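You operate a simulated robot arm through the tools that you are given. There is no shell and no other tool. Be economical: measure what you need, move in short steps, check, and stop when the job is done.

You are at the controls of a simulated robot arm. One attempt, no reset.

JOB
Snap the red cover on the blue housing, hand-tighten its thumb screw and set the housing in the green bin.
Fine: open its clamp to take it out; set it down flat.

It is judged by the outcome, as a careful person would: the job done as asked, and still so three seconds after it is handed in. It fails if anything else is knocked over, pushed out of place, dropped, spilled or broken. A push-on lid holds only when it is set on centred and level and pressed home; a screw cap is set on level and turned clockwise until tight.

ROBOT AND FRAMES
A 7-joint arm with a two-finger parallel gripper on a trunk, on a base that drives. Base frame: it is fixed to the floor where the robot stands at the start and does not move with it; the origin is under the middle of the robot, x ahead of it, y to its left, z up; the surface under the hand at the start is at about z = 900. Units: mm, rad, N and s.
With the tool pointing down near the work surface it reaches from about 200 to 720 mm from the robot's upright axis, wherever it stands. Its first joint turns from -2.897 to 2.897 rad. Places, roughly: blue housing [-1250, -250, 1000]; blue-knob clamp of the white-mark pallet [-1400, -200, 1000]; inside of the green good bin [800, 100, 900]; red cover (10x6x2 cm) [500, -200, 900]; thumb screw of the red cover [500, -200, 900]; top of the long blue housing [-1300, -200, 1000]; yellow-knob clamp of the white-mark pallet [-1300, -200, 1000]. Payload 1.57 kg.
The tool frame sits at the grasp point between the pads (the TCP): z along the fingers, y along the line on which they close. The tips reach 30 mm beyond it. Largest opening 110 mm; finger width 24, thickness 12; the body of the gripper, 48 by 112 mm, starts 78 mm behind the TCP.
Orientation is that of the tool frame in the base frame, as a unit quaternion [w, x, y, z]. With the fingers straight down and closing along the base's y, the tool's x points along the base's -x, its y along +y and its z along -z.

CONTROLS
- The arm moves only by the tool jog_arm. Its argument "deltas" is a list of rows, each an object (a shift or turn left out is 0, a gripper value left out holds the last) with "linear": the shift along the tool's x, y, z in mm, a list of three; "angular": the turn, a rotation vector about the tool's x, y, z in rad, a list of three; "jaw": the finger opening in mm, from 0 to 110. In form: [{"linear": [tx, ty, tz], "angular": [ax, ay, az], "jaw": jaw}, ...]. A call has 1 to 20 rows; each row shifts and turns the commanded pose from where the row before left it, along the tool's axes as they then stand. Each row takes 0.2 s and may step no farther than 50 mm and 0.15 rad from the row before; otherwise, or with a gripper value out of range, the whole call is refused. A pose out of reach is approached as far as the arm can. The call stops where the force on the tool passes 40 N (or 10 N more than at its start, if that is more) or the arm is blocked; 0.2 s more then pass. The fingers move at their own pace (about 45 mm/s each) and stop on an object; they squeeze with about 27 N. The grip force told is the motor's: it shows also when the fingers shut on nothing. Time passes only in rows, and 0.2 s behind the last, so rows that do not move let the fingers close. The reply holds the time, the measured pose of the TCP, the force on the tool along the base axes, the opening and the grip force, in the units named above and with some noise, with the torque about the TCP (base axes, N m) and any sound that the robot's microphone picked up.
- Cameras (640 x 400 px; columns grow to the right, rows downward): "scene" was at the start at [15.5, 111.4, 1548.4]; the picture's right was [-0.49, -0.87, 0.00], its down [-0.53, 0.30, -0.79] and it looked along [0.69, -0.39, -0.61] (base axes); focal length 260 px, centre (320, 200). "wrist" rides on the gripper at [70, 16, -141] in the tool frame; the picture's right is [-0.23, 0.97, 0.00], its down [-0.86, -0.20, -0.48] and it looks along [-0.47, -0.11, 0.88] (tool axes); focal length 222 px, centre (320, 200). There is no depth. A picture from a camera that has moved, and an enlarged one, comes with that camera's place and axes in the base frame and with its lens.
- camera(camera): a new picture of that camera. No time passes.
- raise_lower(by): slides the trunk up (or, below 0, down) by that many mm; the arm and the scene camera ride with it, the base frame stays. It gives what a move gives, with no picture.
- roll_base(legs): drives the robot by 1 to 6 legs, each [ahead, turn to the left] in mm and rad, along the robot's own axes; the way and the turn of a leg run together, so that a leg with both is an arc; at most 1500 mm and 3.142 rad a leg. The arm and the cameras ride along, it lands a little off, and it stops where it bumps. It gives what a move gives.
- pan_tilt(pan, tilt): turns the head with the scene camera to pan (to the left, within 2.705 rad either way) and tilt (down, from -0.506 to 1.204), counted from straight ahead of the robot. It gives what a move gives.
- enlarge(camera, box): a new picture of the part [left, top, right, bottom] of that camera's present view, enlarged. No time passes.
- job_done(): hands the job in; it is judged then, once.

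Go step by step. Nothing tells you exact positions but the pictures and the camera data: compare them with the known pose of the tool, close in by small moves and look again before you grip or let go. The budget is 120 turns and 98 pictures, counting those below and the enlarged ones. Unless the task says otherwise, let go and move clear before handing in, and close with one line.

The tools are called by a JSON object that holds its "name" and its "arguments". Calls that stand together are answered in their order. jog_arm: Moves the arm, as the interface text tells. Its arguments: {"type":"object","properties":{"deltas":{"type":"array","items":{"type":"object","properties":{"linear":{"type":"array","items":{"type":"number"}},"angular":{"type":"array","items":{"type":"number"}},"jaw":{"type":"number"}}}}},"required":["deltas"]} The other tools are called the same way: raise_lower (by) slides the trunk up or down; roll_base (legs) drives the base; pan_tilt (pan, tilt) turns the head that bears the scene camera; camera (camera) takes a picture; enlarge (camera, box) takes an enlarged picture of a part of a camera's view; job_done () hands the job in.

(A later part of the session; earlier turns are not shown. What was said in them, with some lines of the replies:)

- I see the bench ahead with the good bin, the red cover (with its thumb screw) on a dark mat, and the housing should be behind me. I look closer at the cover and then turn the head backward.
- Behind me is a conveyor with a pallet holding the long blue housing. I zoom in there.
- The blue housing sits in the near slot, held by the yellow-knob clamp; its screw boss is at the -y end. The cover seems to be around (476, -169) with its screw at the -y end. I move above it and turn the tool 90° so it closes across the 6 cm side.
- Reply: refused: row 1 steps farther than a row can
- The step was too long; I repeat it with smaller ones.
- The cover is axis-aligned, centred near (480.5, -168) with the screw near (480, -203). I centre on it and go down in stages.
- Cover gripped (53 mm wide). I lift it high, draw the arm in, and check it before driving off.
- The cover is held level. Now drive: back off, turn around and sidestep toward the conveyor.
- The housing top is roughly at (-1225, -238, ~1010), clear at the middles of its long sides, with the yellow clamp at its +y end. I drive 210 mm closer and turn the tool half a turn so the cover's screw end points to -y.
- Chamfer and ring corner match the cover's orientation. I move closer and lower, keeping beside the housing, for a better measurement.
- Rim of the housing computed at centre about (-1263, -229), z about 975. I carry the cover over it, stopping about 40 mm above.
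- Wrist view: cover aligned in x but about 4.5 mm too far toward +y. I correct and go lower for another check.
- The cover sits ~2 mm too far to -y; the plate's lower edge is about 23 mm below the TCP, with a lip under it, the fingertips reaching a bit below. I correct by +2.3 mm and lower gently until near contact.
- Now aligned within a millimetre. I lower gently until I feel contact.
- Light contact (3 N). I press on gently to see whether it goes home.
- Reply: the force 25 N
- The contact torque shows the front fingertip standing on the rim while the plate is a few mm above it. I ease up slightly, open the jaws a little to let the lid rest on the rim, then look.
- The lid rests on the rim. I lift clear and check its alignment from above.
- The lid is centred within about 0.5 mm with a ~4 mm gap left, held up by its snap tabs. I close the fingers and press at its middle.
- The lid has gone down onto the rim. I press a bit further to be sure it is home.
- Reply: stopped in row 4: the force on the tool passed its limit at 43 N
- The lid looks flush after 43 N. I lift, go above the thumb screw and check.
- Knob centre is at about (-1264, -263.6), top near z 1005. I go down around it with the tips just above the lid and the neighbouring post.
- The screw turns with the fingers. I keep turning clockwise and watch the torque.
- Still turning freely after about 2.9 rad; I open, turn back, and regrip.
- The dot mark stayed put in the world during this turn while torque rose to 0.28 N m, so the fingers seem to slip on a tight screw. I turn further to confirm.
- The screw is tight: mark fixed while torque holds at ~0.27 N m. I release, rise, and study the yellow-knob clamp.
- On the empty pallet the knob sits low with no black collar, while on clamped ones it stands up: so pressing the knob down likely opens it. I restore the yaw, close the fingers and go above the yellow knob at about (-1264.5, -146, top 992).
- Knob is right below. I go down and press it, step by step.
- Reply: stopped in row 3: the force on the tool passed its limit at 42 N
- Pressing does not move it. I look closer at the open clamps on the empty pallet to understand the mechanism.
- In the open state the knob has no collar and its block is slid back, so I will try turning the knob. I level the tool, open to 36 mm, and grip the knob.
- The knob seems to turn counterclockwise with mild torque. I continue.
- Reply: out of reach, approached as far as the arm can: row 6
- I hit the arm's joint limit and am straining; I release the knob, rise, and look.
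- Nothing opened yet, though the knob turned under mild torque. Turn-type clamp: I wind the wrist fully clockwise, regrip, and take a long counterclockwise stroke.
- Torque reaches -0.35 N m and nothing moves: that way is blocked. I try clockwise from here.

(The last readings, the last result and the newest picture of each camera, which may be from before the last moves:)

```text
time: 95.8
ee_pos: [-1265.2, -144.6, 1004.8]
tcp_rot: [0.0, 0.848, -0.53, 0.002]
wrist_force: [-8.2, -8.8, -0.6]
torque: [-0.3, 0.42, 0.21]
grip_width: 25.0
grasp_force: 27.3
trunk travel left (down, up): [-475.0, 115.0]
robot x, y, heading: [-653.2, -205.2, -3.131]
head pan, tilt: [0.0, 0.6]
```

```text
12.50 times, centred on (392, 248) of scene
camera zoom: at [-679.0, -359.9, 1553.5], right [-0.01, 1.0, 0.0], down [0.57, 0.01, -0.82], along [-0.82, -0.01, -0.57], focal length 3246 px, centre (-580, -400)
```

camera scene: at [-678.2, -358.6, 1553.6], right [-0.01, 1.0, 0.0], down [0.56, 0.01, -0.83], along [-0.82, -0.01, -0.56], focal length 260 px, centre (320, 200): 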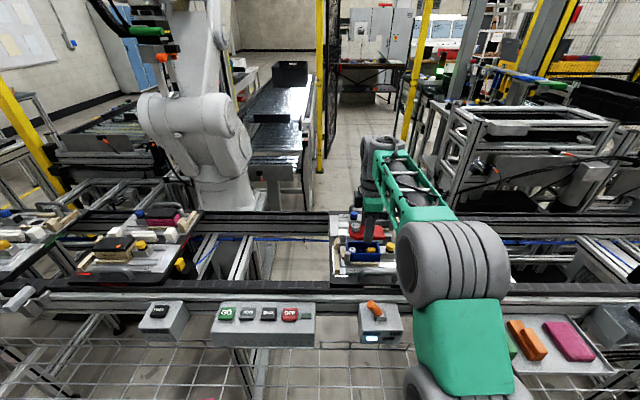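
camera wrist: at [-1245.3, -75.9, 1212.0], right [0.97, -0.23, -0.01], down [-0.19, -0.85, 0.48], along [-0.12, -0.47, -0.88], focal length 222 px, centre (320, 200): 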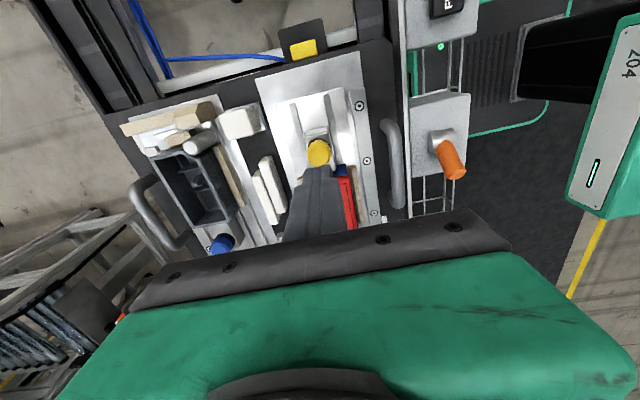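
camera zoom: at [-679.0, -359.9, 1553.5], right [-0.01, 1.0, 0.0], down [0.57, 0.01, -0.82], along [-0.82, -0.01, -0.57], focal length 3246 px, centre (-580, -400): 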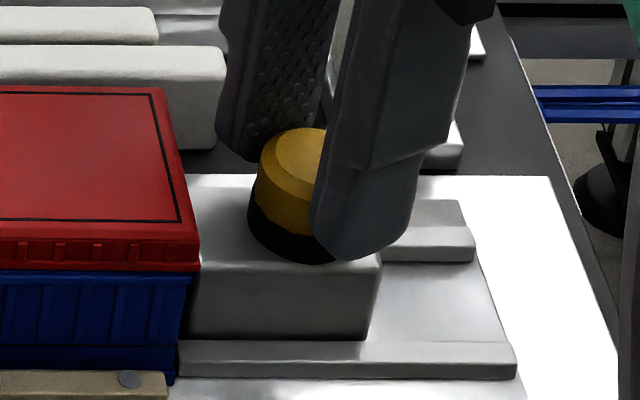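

The fingers just slip both ways, so it is no turning knob. I regrip squarely with the jaws along y and try pulling it gently upward.

{"name": "jog_arm", "arguments": {"deltas": [{"jaw": 34}, {}, {"angular": [0, 0, -0.14]}, {"angular": [0, 0, -0.14]}, {"angular": [0, 0, -0.14]}, {"angular": [0, 0, -0.14]}, {"angular": [0, 0, -0.14]}, {"angular": [0, 0, -0.14]}, {"angular": [0, 0, -0.14]}, {"angular": [0, 0, -0.137]}, {"linear": [0, 0, 3]}, {"jaw": 10}, {}, {}, {}]}}

{"name": "jog_arm", "arguments": {"deltas": [{"linear": [0, 0, -2]}, {"linear": [0, 0, -2]}, {"linear": [0, 0, -2]}]}}

{"name": "enlarge", "arguments": {"camera": "scene", "box": [372, 232, 412, 264]}}

```text
time: 99.0
ee_pos: [-1262.2, -144.5, 1000.5]
tcp_rot: [0.001, 1.0, -0.001, 0.002]
wrist_force: [1.7, 1.3, -0.4]
torque: [0.28, -0.07, -0.04]
grip_width: 25.4
grasp_force: 26.5
trunk travel left (down, up): [-475.0, 115.0]
robot x, y, heading: [-652.6, -203.6, -3.13]
head pan, tilt: [0.0, 0.6]
```

```text
time: 99.8
ee_pos: [-1264.0, -144.7, 1005.5]
tcp_rot: [0.002, 1.0, 0.0, 0.004]
wrist_force: [1.5, 0.6, 0.6]
torque: [0.19, -0.13, -0.03]
grip_width: 26.0
grasp_force: 26.9
trunk travel left (down, up): [-475.0, 115.0]
robot x, y, heading: [-649.8, -205.0, -3.131]
head pan, tilt: [0.0, 0.6]
```

```text
12.50 times, centred on (392, 248) of scene
camera zoom: at [-679.3, -358.4, 1553.5], right [-0.01, 1.0, 0.0], down [0.57, 0.01, -0.82], along [-0.82, -0.01, -0.57], focal length 3246 px, centre (-580, -400)
```

zoom: 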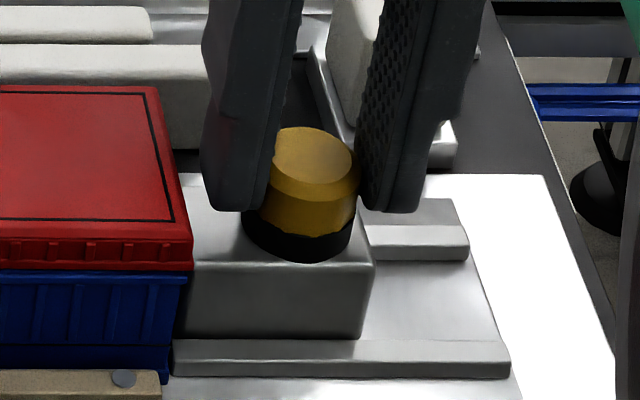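

Upward just slips. Now I try sliding the block gently toward +y (away from the housing).

{"name": "jog_arm", "arguments": {"deltas": [{"linear": [0, 0, 5]}, {"linear": [0, -2, 0]}, {"linear": [0, -2, 0]}, {"linear": [0, -2, 0]}, {"linear": [0, -2, 0]}]}}

{"name": "enlarge", "arguments": {"camera": "scene", "box": [372, 232, 412, 264]}}

```text
time: 101.0
ee_pos: [-1264.1, -137.7, 1005.7]
tcp_rot: [0.0, 1.0, 0.0, -0.001]
wrist_force: [4.8, -9.0, 18.9]
torque: [-0.13, -0.24, -0.02]
grip_width: 25.8
grasp_force: 27.1
trunk travel left (down, up): [-475.0, 115.0]
robot x, y, heading: [-649.4, -202.0, -3.132]
head pan, tilt: [0.0, 0.6]
```

```text
12.50 times, centred on (392, 248) of scene
camera zoom: at [-675.7, -360.2, 1553.7], right [-0.01, 1.0, 0.0], down [0.56, 0.01, -0.83], along [-0.83, -0.01, -0.56], focal length 3246 px, centre (-580, -400)
```

zoom: 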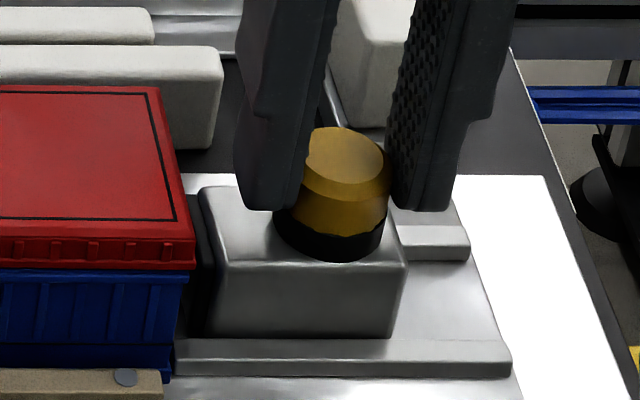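

The block slides. I keep sliding it back toward the end of its rail.

{"name": "jog_arm", "arguments": {"deltas": [{"linear": [0, -2, 0]}, {"linear": [0, -2, 0]}, {"linear": [0, -2, 0]}, {"linear": [0, -2, 0]}, {"linear": [0, -2, 0]}, {"linear": [0, -2, 0]}, {}]}}

{"name": "enlarge", "arguments": {"camera": "scene", "box": [372, 232, 412, 264]}}

```text
time: 102.6
ee_pos: [-1264.1, -124.2, 1002.6]
tcp_rot: [0.001, 1.0, -0.001, 0.001]
wrist_force: [-3.0, 3.6, 18.3]
torque: [0.3, 0.21, 0.0]
grip_width: 25.2
grasp_force: 26.5
trunk travel left (down, up): [-475.0, 115.0]
robot x, y, heading: [-651.8, -203.6, -3.13]
head pan, tilt: [0.0, 0.6]
```

```text
12.50 times, centred on (392, 248) of scene
camera zoom: at [-676.9, -358.6, 1553.7], right [-0.01, 1.0, 0.0], down [0.56, 0.01, -0.83], along [-0.83, -0.01, -0.56], focal length 3246 px, centre (-580, -400)
```

zoom: 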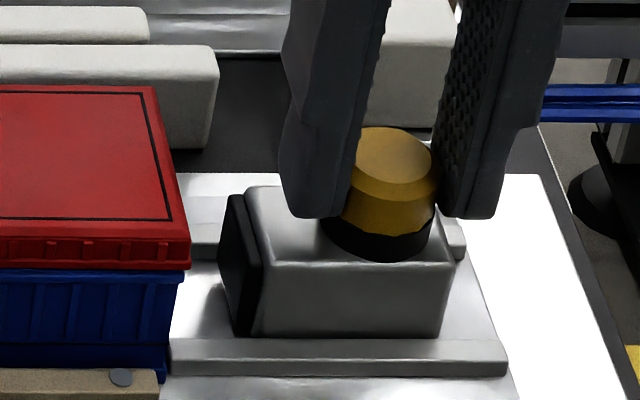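

The clamp is now about 20 mm open. I let go, rise, and see whether it stays.

{"name": "jog_arm", "arguments": {"deltas": [{"linear": [0, 0, -3]}, {"jaw": 38}, {}, {"linear": [0, 0, -20]}, {"linear": [0, 0, -30]}, {"linear": [0, 0, -30], "jaw": 60}, {}]}}

{"name": "enlarge", "arguments": {"camera": "scene", "box": [335, 215, 415, 270]}}

```text
time: 104.2
ee_pos: [-1263.8, -123.5, 1082.4]
tcp_rot: [0.001, 1.0, 0.001, 0.001]
wrist_force: [0.0, -0.2, 0.3]
torque: [0.0, -0.02, -0.01]
grip_width: 60.0
grasp_force: 0.2
trunk travel left (down, up): [-475.0, 115.0]
robot x, y, heading: [-650.8, -205.6, -3.133]
head pan, tilt: [0.0, 0.6]
```

```text
7.27 times, centred on (375, 242) of scene
camera zoom: at [-677.9, -358.8, 1553.6], right [-0.01, 1.0, 0.0], down [0.56, 0.01, -0.83], along [-0.83, -0.01, -0.56], focal length 1888 px, centre (-80, -109)
```

zoom: 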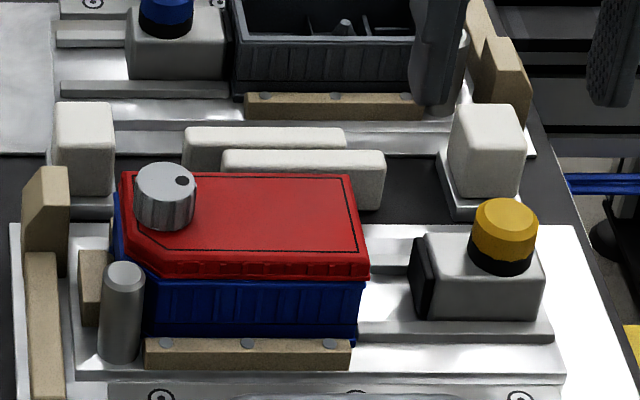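

The clamp stays open. I turn the jaws to close along x and go above the housing at about (-1264.5, -232).

{"name": "jog_arm", "arguments": {"deltas": [{"angular": [0, 0, -0.1428]}, {"angular": [0, 0, -0.1428]}, {"angular": [0, 0, -0.1428]}, {"angular": [0, 0, -0.1428]}, {"angular": [0, 0, -0.1428]}, {"angular": [0, 0, -0.1428]}, {"angular": [0, 0, -0.1428]}, {"angular": [0, 0, -0.1428]}, {"angular": [0, 0, -0.1428]}, {"angular": [0, 0, -0.1428]}, {"angular": [0, 0, -0.1428]}, {"linear": [-36, 0, 0]}, {"linear": [-36, 0, 0]}, {"linear": [-37, 0, 0]}, {"linear": [0, 0, 20]}, {"linear": [0, 0, 20]}, {}]}}

{"name": "enlarge", "arguments": {"camera": "wrist", "box": [240, 110, 400, 210]}}

{"name": "enlarge", "arguments": {"camera": "scene", "box": [335, 215, 405, 270]}}

```text
time: 107.8
ee_pos: [-1264.9, -232.9, 1046.2]
tcp_rot: [0.002, 0.707, 0.707, 0.0]
wrist_force: [-0.7, 0.8, -0.8]
torque: [-0.03, 0.04, -0.03]
grip_width: 59.9
grasp_force: 0.0
trunk travel left (down, up): [-475.0, 115.0]
robot x, y, heading: [-648.8, -201.5, -3.135]
head pan, tilt: [0.0, 0.6]
```

```text
4.00 times, centred on (320, 160) of wrist
camera zoom: at [-1249.0, -162.4, 1186.6], right [0.97, -0.23, 0.0], down [-0.2, -0.85, 0.48], along [-0.11, -0.47, -0.88], focal length 888 px, centre (320, 360)
```

zoom: 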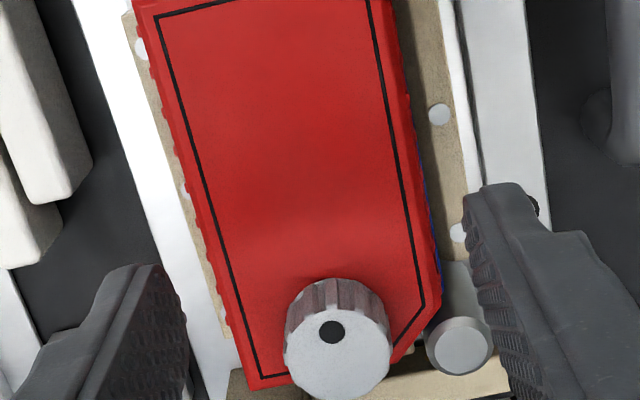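

```text
7.27 times, centred on (370, 242) of scene
camera zoom: at [-678.0, -358.9, 1553.6], right [-0.01, 1.0, 0.0], down [0.56, 0.01, -0.83], along [-0.82, -0.01, -0.56], focal length 1888 px, centre (-44, -109)
```

zoom: 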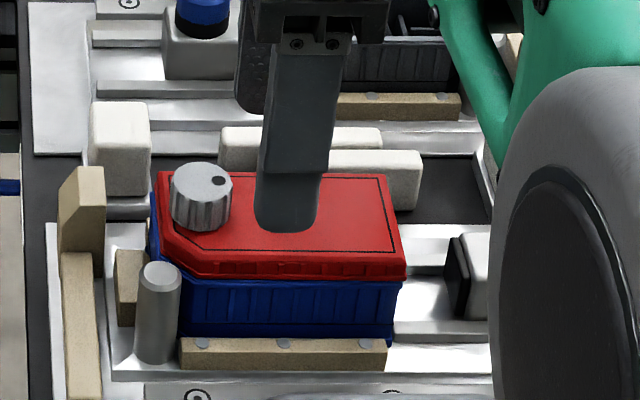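

Shift 1.5 mm toward -x for centring, then descend to grip the housing (tips at ~z 955, above the wooden strips).

{"name": "jog_arm", "arguments": {"deltas": [{"linear": [0, -1.5, 10]}, {"linear": [0, 0, 10]}, {"linear": [0, 0, 8]}, {"linear": [0, 0, 6]}, {"linear": [0, 0, 6]}, {"linear": [0, 0, 6]}, {"linear": [0, 0, 5]}, {"linear": [0, 0, 5]}, {"linear": [0, 0, 3]}, {}]}}

{"name": "enlarge", "arguments": {"camera": "scene", "box": [335, 225, 395, 275]}}

```text
time: 110.0
ee_pos: [-1265.0, -233.3, 986.7]
tcp_rot: [0.002, 0.707, 0.707, 0.0]
wrist_force: [0.1, 0.8, -0.5]
torque: [-0.01, -0.02, 0.0]
grip_width: 59.9
grasp_force: 0.0
trunk travel left (down, up): [-475.0, 115.0]
robot x, y, heading: [-651.5, -203.8, -3.133]
head pan, tilt: [0.0, 0.6]
```

```text
8.00 times, centred on (365, 250) of scene
camera zoom: at [-677.9, -358.8, 1553.6], right [-0.01, 1.0, 0.0], down [0.56, 0.01, -0.83], along [-0.83, -0.01, -0.56], focal length 2077 px, centre (-40, -200)
```

zoom: 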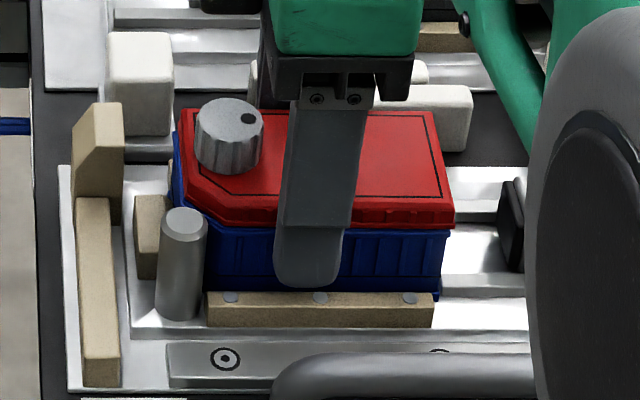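

{"name": "jog_arm", "arguments": {"deltas": [{"jaw": 40}, {}, {}, {}, {"linear": [0, 0, -4]}, {"linear": [0, 0, -6]}, {"linear": [0, 0, -10]}, {"linear": [0, 0, -10]}]}}

{"name": "enlarge", "arguments": {"camera": "scene", "box": [335, 215, 395, 265]}}

```text
time: 111.8
ee_pos: [-1265.3, -232.1, 1017.2]
tcp_rot: [0.002, 0.706, 0.708, 0.0]
wrist_force: [-0.9, -0.1, -2.2]
torque: [-0.01, -0.01, -0.02]
grip_width: 54.4
grasp_force: 7.6
trunk travel left (down, up): [-475.0, 115.0]
robot x, y, heading: [-651.5, -205.2, -3.132]
head pan, tilt: [0.0, 0.6]
```

```text
8.00 times, centred on (365, 240) of scene
camera zoom: at [-678.1, -358.9, 1553.6], right [-0.01, 1.0, 0.0], down [0.57, 0.01, -0.82], along [-0.82, -0.01, -0.57], focal length 2077 px, centre (-40, -120)
```

zoom: 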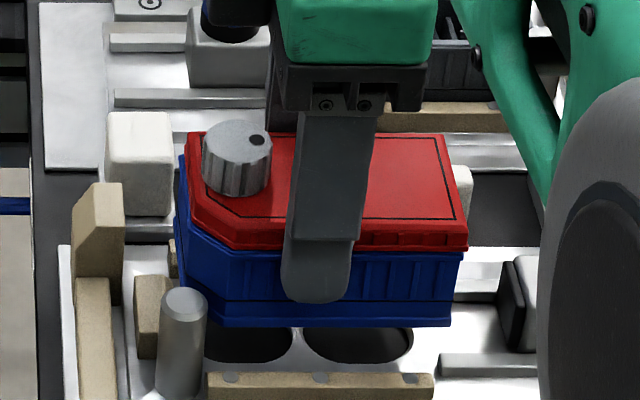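

The housing comes free with its cover. The grip reading was low, so I pause to check it before lifting on.

{"name": "jog_arm", "arguments": {"deltas": [{"jaw": 30}, {}, {"linear": [0, 0, -10]}, {"linear": [0, 0, -15]}]}}

```text
time: 112.8
ee_pos: [-1266.6, -232.6, 1042.0]
tcp_rot: [0.002, 0.707, 0.707, 0.001]
wrist_force: [0.6, -0.3, -1.0]
torque: [-0.02, -0.02, 0.01]
grip_width: 53.9
grasp_force: 20.4
trunk travel left (down, up): [-475.0, 115.0]
robot x, y, heading: [-651.8, -201.3, -3.127]
head pan, tilt: [0.0, 0.6]
```

Grip good, weight about 0.2 kg. I lift high, draw the arm in and drive back to the bench in front of the green bin.

{"name": "jog_arm", "arguments": {"deltas": [{"linear": [0, 0, -40]}, {"linear": [0, 0, -40]}, {"linear": [0, 0, -40]}, {"linear": [0, 0, -40]}, {"linear": [0, 0, -40]}, {"linear": [0, 45, 0]}, {"linear": [0, 45, 0]}, {"linear": [0, 45, 0]}, {"linear": [0, 40, 0]}, {}]}}

{"name": "roll_base", "arguments": {"legs": [[-250, 0], [0, -1.575], [290, 0], [0, -1.571], [350, 0]]}}

{"name": "pan_tilt", "arguments": {"pan": 0.1, "tilt": 0.7}}

{"name": "camera", "arguments": {"camera": "scene"}}

```text
time: 115.0
ee_pos: [-1091.2, -234.7, 1228.5]
tcp_rot: [0.001, 0.707, 0.708, 0.001]
wrist_force: [0.1, 0.0, -3.2]
torque: [-0.01, 0.0, 0.03]
grip_width: 53.8
grasp_force: 27.1
out of reach, approached as far as the arm can: row 5
trunk travel left (down, up): [-475.0, 115.0]
robot x, y, heading: [-653.9, -205.1, -3.131]
head pan, tilt: [0.0, 0.6]
```

```text
time: 128.1
ee_pos: [396.2, 91.8, 1227.8]
tcp_rot: [-0.001, -0.691, 0.723, 0.001]
wrist_force: [-0.4, -0.5, -1.6]
torque: [0.0, 0.0, -0.01]
grip_width: 53.9
grasp_force: 26.9
trunk travel left (down, up): [-475.0, 115.0]
robot x, y, heading: [-41.9, 81.2, -0.035]
head pan, tilt: [0.0, 0.6]
```

```text
time: 128.8
ee_pos: [396.7, 91.5, 1227.9]
tcp_rot: [0.0, -0.691, 0.722, 0.002]
wrist_force: [-0.2, -0.9, -2.4]
torque: [0.02, -0.03, 0.0]
grip_width: 53.9
grasp_force: 27.6
trunk travel left (down, up): [-475.0, 115.0]
robot x, y, heading: [-41.3, 81.7, -0.036]
head pan, tilt: [0.099, 0.7]
```

```text
16 pictures are left
camera scene: at [-14.8, 242.9, 1545.0], right [0.06, -1.0, 0.0], down [-0.64, -0.04, -0.77], along [0.76, 0.05, -0.64], focal length 260 px, centre (320, 200)
```

scene: 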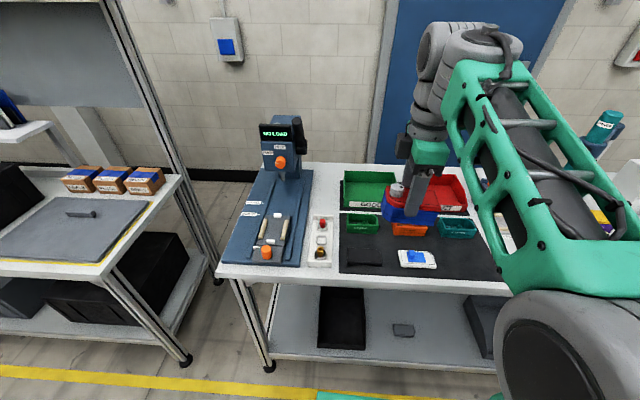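

{"name": "enlarge", "arguments": {"camera": "scene", "box": [325, 155, 485, 255]}}

```text
4.00 times, centred on (405, 205) of scene
camera zoom: at [-14.8, 242.9, 1545.0], right [0.06, -1.0, 0.0], down [-0.64, -0.04, -0.77], along [0.76, 0.05, -0.64], focal length 1039 px, centre (-20, 180)
```

zoom: 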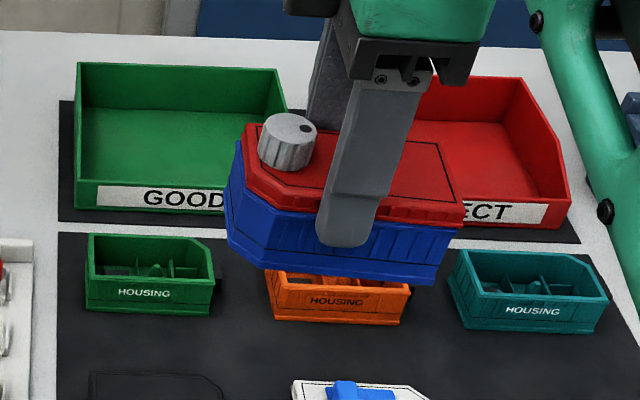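

The bin spans roughly x 670–865, y 4–202. I drive 170 mm closer, then bring the housing over the bin centre.

{"name": "roll_base", "arguments": {"legs": [[170, 0.035]]}}

{"name": "camera", "arguments": {"camera": "wrist"}}

```text
time: 130.2
ee_pos: [565.4, 101.6, 1227.5]
tcp_rot: [0.0, -0.701, 0.713, 0.002]
wrist_force: [-0.1, 0.2, -2.7]
torque: [0.0, 0.01, -0.03]
grip_width: 53.7
grasp_force: 26.7
trunk travel left (down, up): [-475.0, 115.0]
robot x, y, heading: [125.5, 79.2, -0.003]
head pan, tilt: [0.099, 0.7]
```

```text
14 pictures are left
camera wrist: at [548.9, 32.9, 1368.2], right [-0.97, 0.24, 0.0], down [0.21, 0.85, 0.48], along [0.11, 0.47, -0.88], focal length 222 px, centre (320, 200)
```

wrist: 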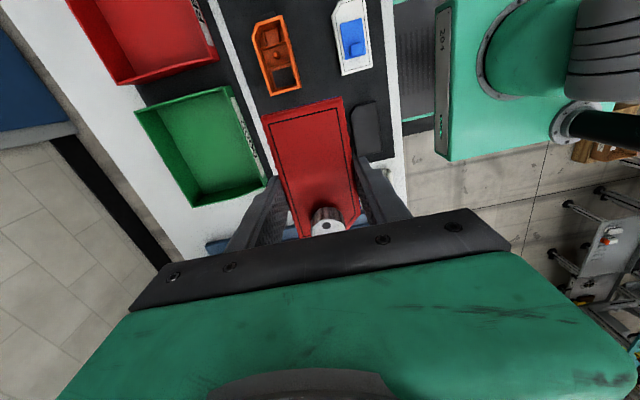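

Bin centre is about (778, 103). I move the housing over it.

{"name": "jog_arm", "arguments": {"deltas": [{"linear": [0, 0, 40]}, {"linear": [0, 0, 40]}, {"linear": [0, 0, 25]}, {"linear": [-1, -42, 0]}, {"linear": [-1, -42, 0]}, {"linear": [-1, -42, 0]}, {"linear": [-1, -43, 0]}, {"linear": [-1, -43, 0]}, {}]}}

{"name": "camera", "arguments": {"camera": "wrist"}}

{"name": "enlarge", "arguments": {"camera": "scene", "box": [305, 140, 465, 240]}}

```text
time: 132.2
ee_pos: [777.9, 101.1, 1120.6]
tcp_rot: [-0.001, -0.702, 0.712, 0.002]
wrist_force: [-0.6, -0.2, -2.7]
torque: [0.0, 0.04, 0.01]
grip_width: 54.0
grasp_force: 27.2
trunk travel left (down, up): [-475.0, 115.0]
robot x, y, heading: [126.1, 76.5, -0.003]
head pan, tilt: [0.099, 0.7]
```

```text
13 pictures are left
camera wrist: at [760.2, 32.0, 1261.2], right [-0.97, 0.24, 0.0], down [0.21, 0.85, 0.48], along [0.11, 0.47, -0.88], focal length 222 px, centre (320, 200)
```

wrist: 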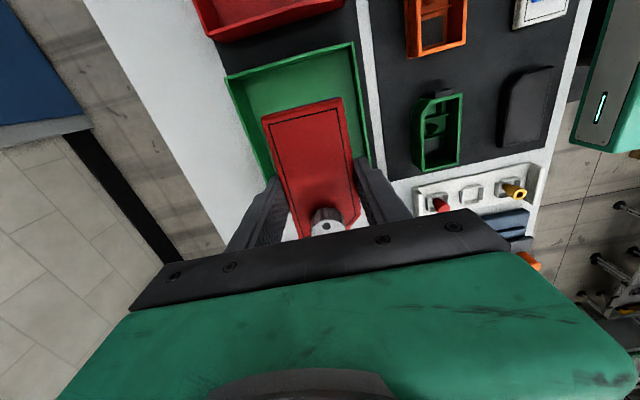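

```text
4.00 times, centred on (385, 190) of scene
camera zoom: at [151.0, 240.4, 1545.0], right [0.1, -1.0, 0.0], down [-0.64, -0.06, -0.76], along [0.76, 0.07, -0.64], focal length 1039 px, centre (60, 240)
```

zoom: 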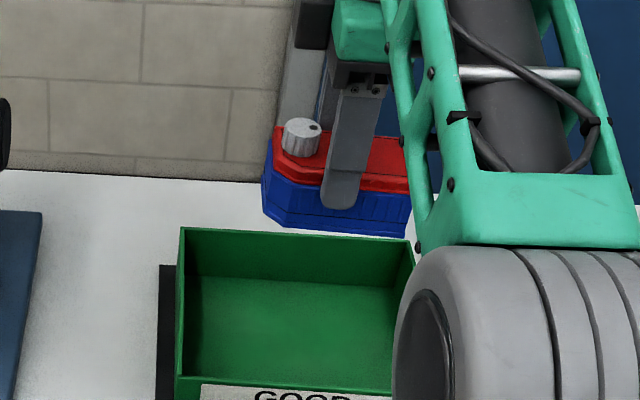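

Well centred over the bin. I lower to just above the floor, then slowly until contact.

{"name": "jog_arm", "arguments": {"deltas": [{"linear": [0, 0, 40]}, {"linear": [0, 0, 40]}, {"linear": [0, 0, 35]}, {"linear": [0, 0, 15]}, {"linear": [0, 0, 5]}, {}]}}

{"name": "enlarge", "arguments": {"camera": "scene", "box": [305, 170, 465, 270]}}

```text
time: 133.6
ee_pos: [776.0, 104.1, 985.7]
tcp_rot: [0.0, -0.701, 0.713, 0.002]
wrist_force: [0.3, 0.2, -2.5]
torque: [0.0, 0.0, 0.02]
grip_width: 53.9
grasp_force: 27.0
trunk travel left (down, up): [-475.0, 115.0]
robot x, y, heading: [125.1, 75.9, -0.001]
head pan, tilt: [0.099, 0.7]
```

```text
4.00 times, centred on (385, 220) of scene
camera zoom: at [151.0, 240.4, 1545.0], right [0.09, -1.0, 0.0], down [-0.64, -0.06, -0.76], along [0.76, 0.07, -0.64], focal length 1039 px, centre (60, 120)
```

zoom: 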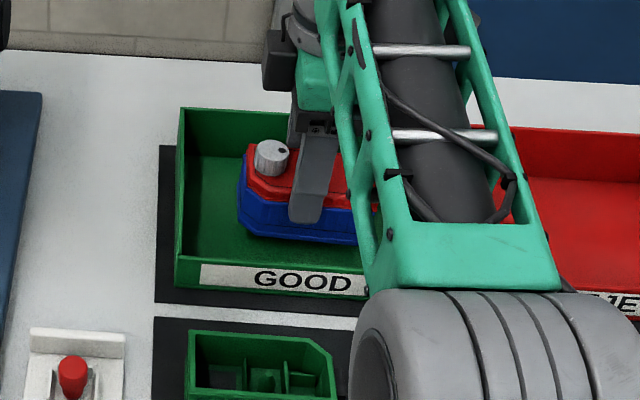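

{"name": "jog_arm", "arguments": {"deltas": [{"linear": [0, 0, 4]}, {"linear": [0, 0, 4]}, {"linear": [0, 0, 4]}, {"linear": [0, 0, 3]}, {"linear": [0, 0, 2]}, {}]}}

```text
time: 135.0
ee_pos: [776.2, 103.8, 968.7]
tcp_rot: [-0.002, -0.702, 0.712, 0.002]
wrist_force: [-0.3, 0.6, -2.5]
torque: [-0.02, 0.0, 0.03]
grip_width: 53.4
grasp_force: 27.2
trunk travel left (down, up): [-475.0, 115.0]
robot x, y, heading: [123.6, 77.4, -0.004]
head pan, tilt: [0.099, 0.7]
```

{"name": "jog_arm", "arguments": {"deltas": [{"linear": [0, 0, 1.5]}, {"linear": [0, 0, 1.5]}, {}]}}

{"name": "jog_arm", "arguments": {"deltas": [{"linear": [0, 0, 1.5]}, {"linear": [0, 0, 1.5]}, {}]}}

```text
time: 135.8
ee_pos: [777.1, 105.0, 967.4]
tcp_rot: [0.001, -0.701, 0.713, 0.001]
wrist_force: [1.2, -0.9, 8.3]
torque: [-0.67, 0.22, 0.09]
grip_width: 53.7
grasp_force: 26.8
trunk travel left (down, up): [-475.0, 115.0]
robot x, y, heading: [124.9, 80.9, -0.007]
head pan, tilt: [0.099, 0.7]
```

```text
time: 136.6
ee_pos: [774.7, 105.4, 963.3]
tcp_rot: [-0.001, -0.702, 0.712, 0.002]
wrist_force: [-0.3, 2.2, 5.5]
torque: [0.09, 0.13, 0.02]
grip_width: 54.2
grasp_force: 14.0
trunk travel left (down, up): [-475.0, 115.0]
robot x, y, heading: [127.3, 76.4, -0.007]
head pan, tilt: [0.099, 0.7]
```

The housing stands on the bin floor. I open and rise straight up.

{"name": "jog_arm", "arguments": {"deltas": [{"jaw": 58}, {"jaw": 64}, {"jaw": 68}, {}, {"linear": [0, 0, -10]}, {"linear": [0, 0, -20]}, {"linear": [0, 0, -40]}, {"linear": [0, 0, -45]}, {"linear": [0, 0, -45]}, {"linear": [0, 45, 0]}, {"linear": [0, 45, 0]}, {"linear": [0, 45, 0]}, {"linear": [0, 45, 0]}, {}]}}

{"name": "enlarge", "arguments": {"camera": "scene", "box": [305, 170, 465, 270]}}

{"name": "camera", "arguments": {"camera": "wrist"}}

```text
time: 139.6
ee_pos: [596.3, 108.3, 1123.6]
tcp_rot: [0.0, -0.702, 0.712, 0.001]
wrist_force: [0.6, 0.1, 1.0]
torque: [0.01, -0.03, -0.01]
grip_width: 67.9
grasp_force: 0.0
trunk travel left (down, up): [-475.0, 115.0]
robot x, y, heading: [128.0, 77.1, -0.005]
head pan, tilt: [0.099, 0.7]
```

```text
4.00 times, centred on (385, 220) of scene
camera zoom: at [150.3, 240.4, 1545.0], right [0.09, -1.0, 0.0], down [-0.64, -0.06, -0.77], along [0.76, 0.07, -0.64], focal length 1039 px, centre (60, 120)
```

zoom: 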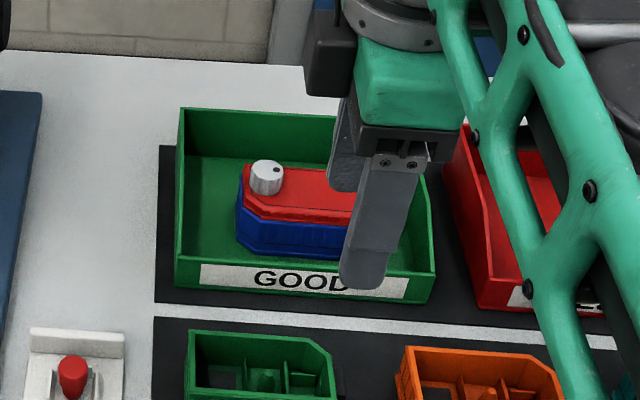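

```text
9 pictures are left
camera wrist: at [579.9, 39.8, 1264.5], right [-0.97, 0.24, 0.0], down [0.21, 0.85, 0.48], along [0.11, 0.47, -0.88], focal length 222 px, centre (320, 200)
```

wrist: 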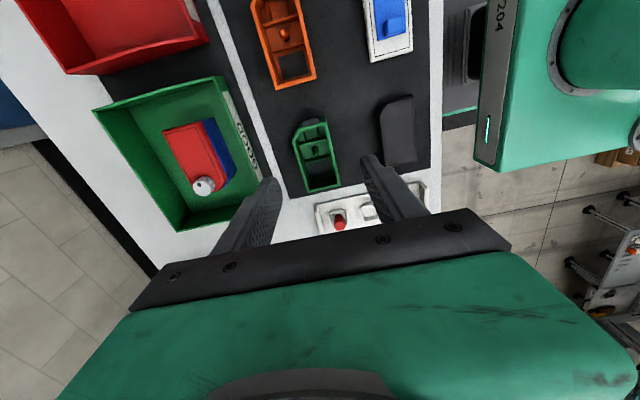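

{"name": "enlarge", "arguments": {"camera": "scene", "box": [355, 200, 405, 240]}}

{"name": "enlarge", "arguments": {"camera": "wrist", "box": [130, 90, 290, 220]}}

```text
10.00 times, centred on (380, 220) of scene
camera zoom: at [150.3, 240.4, 1545.0], right [0.09, -1.0, 0.0], down [-0.64, -0.06, -0.77], along [0.76, 0.07, -0.64], focal length 2597 px, centre (-280, 0)
```

zoom: 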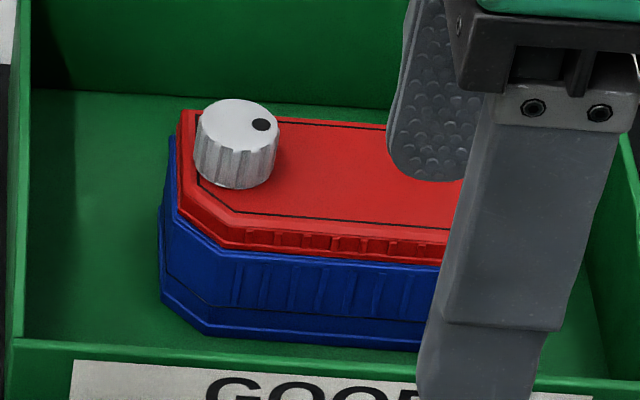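

```text
3.08 times, centred on (210, 155) of wrist
camera zoom: at [579.9, 39.8, 1264.5], right [-0.97, 0.24, 0.0], down [0.21, 0.85, 0.48], along [0.11, 0.47, -0.88], focal length 684 px, centre (658, 338)
```

zoom: 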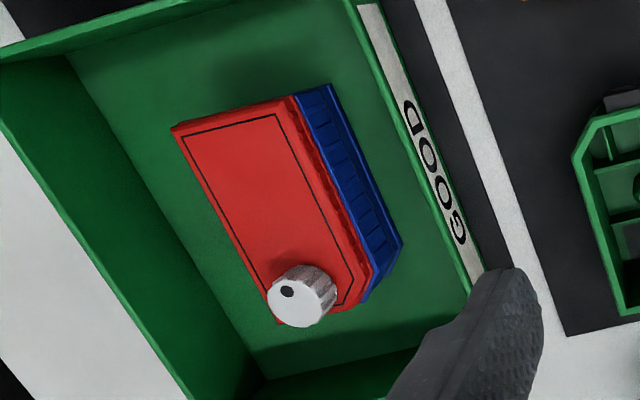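

The housing lies flat in the good bin with its cover seated, the screw tight and the gripper clear, so I hand the job in.

{"name": "job_done", "arguments": {}}

```text
The job is handed in.
```

I snapped the red cover onto the blue housing, tightened its thumb screw until the fingers slipped, and set the housing flat in the green bin. The yellow-knob clamp turned out to slide. I left it open on the pallet, after first pressing and twisting its knob. While I worked that knob, the pallet may have shifted by about 1 mm.
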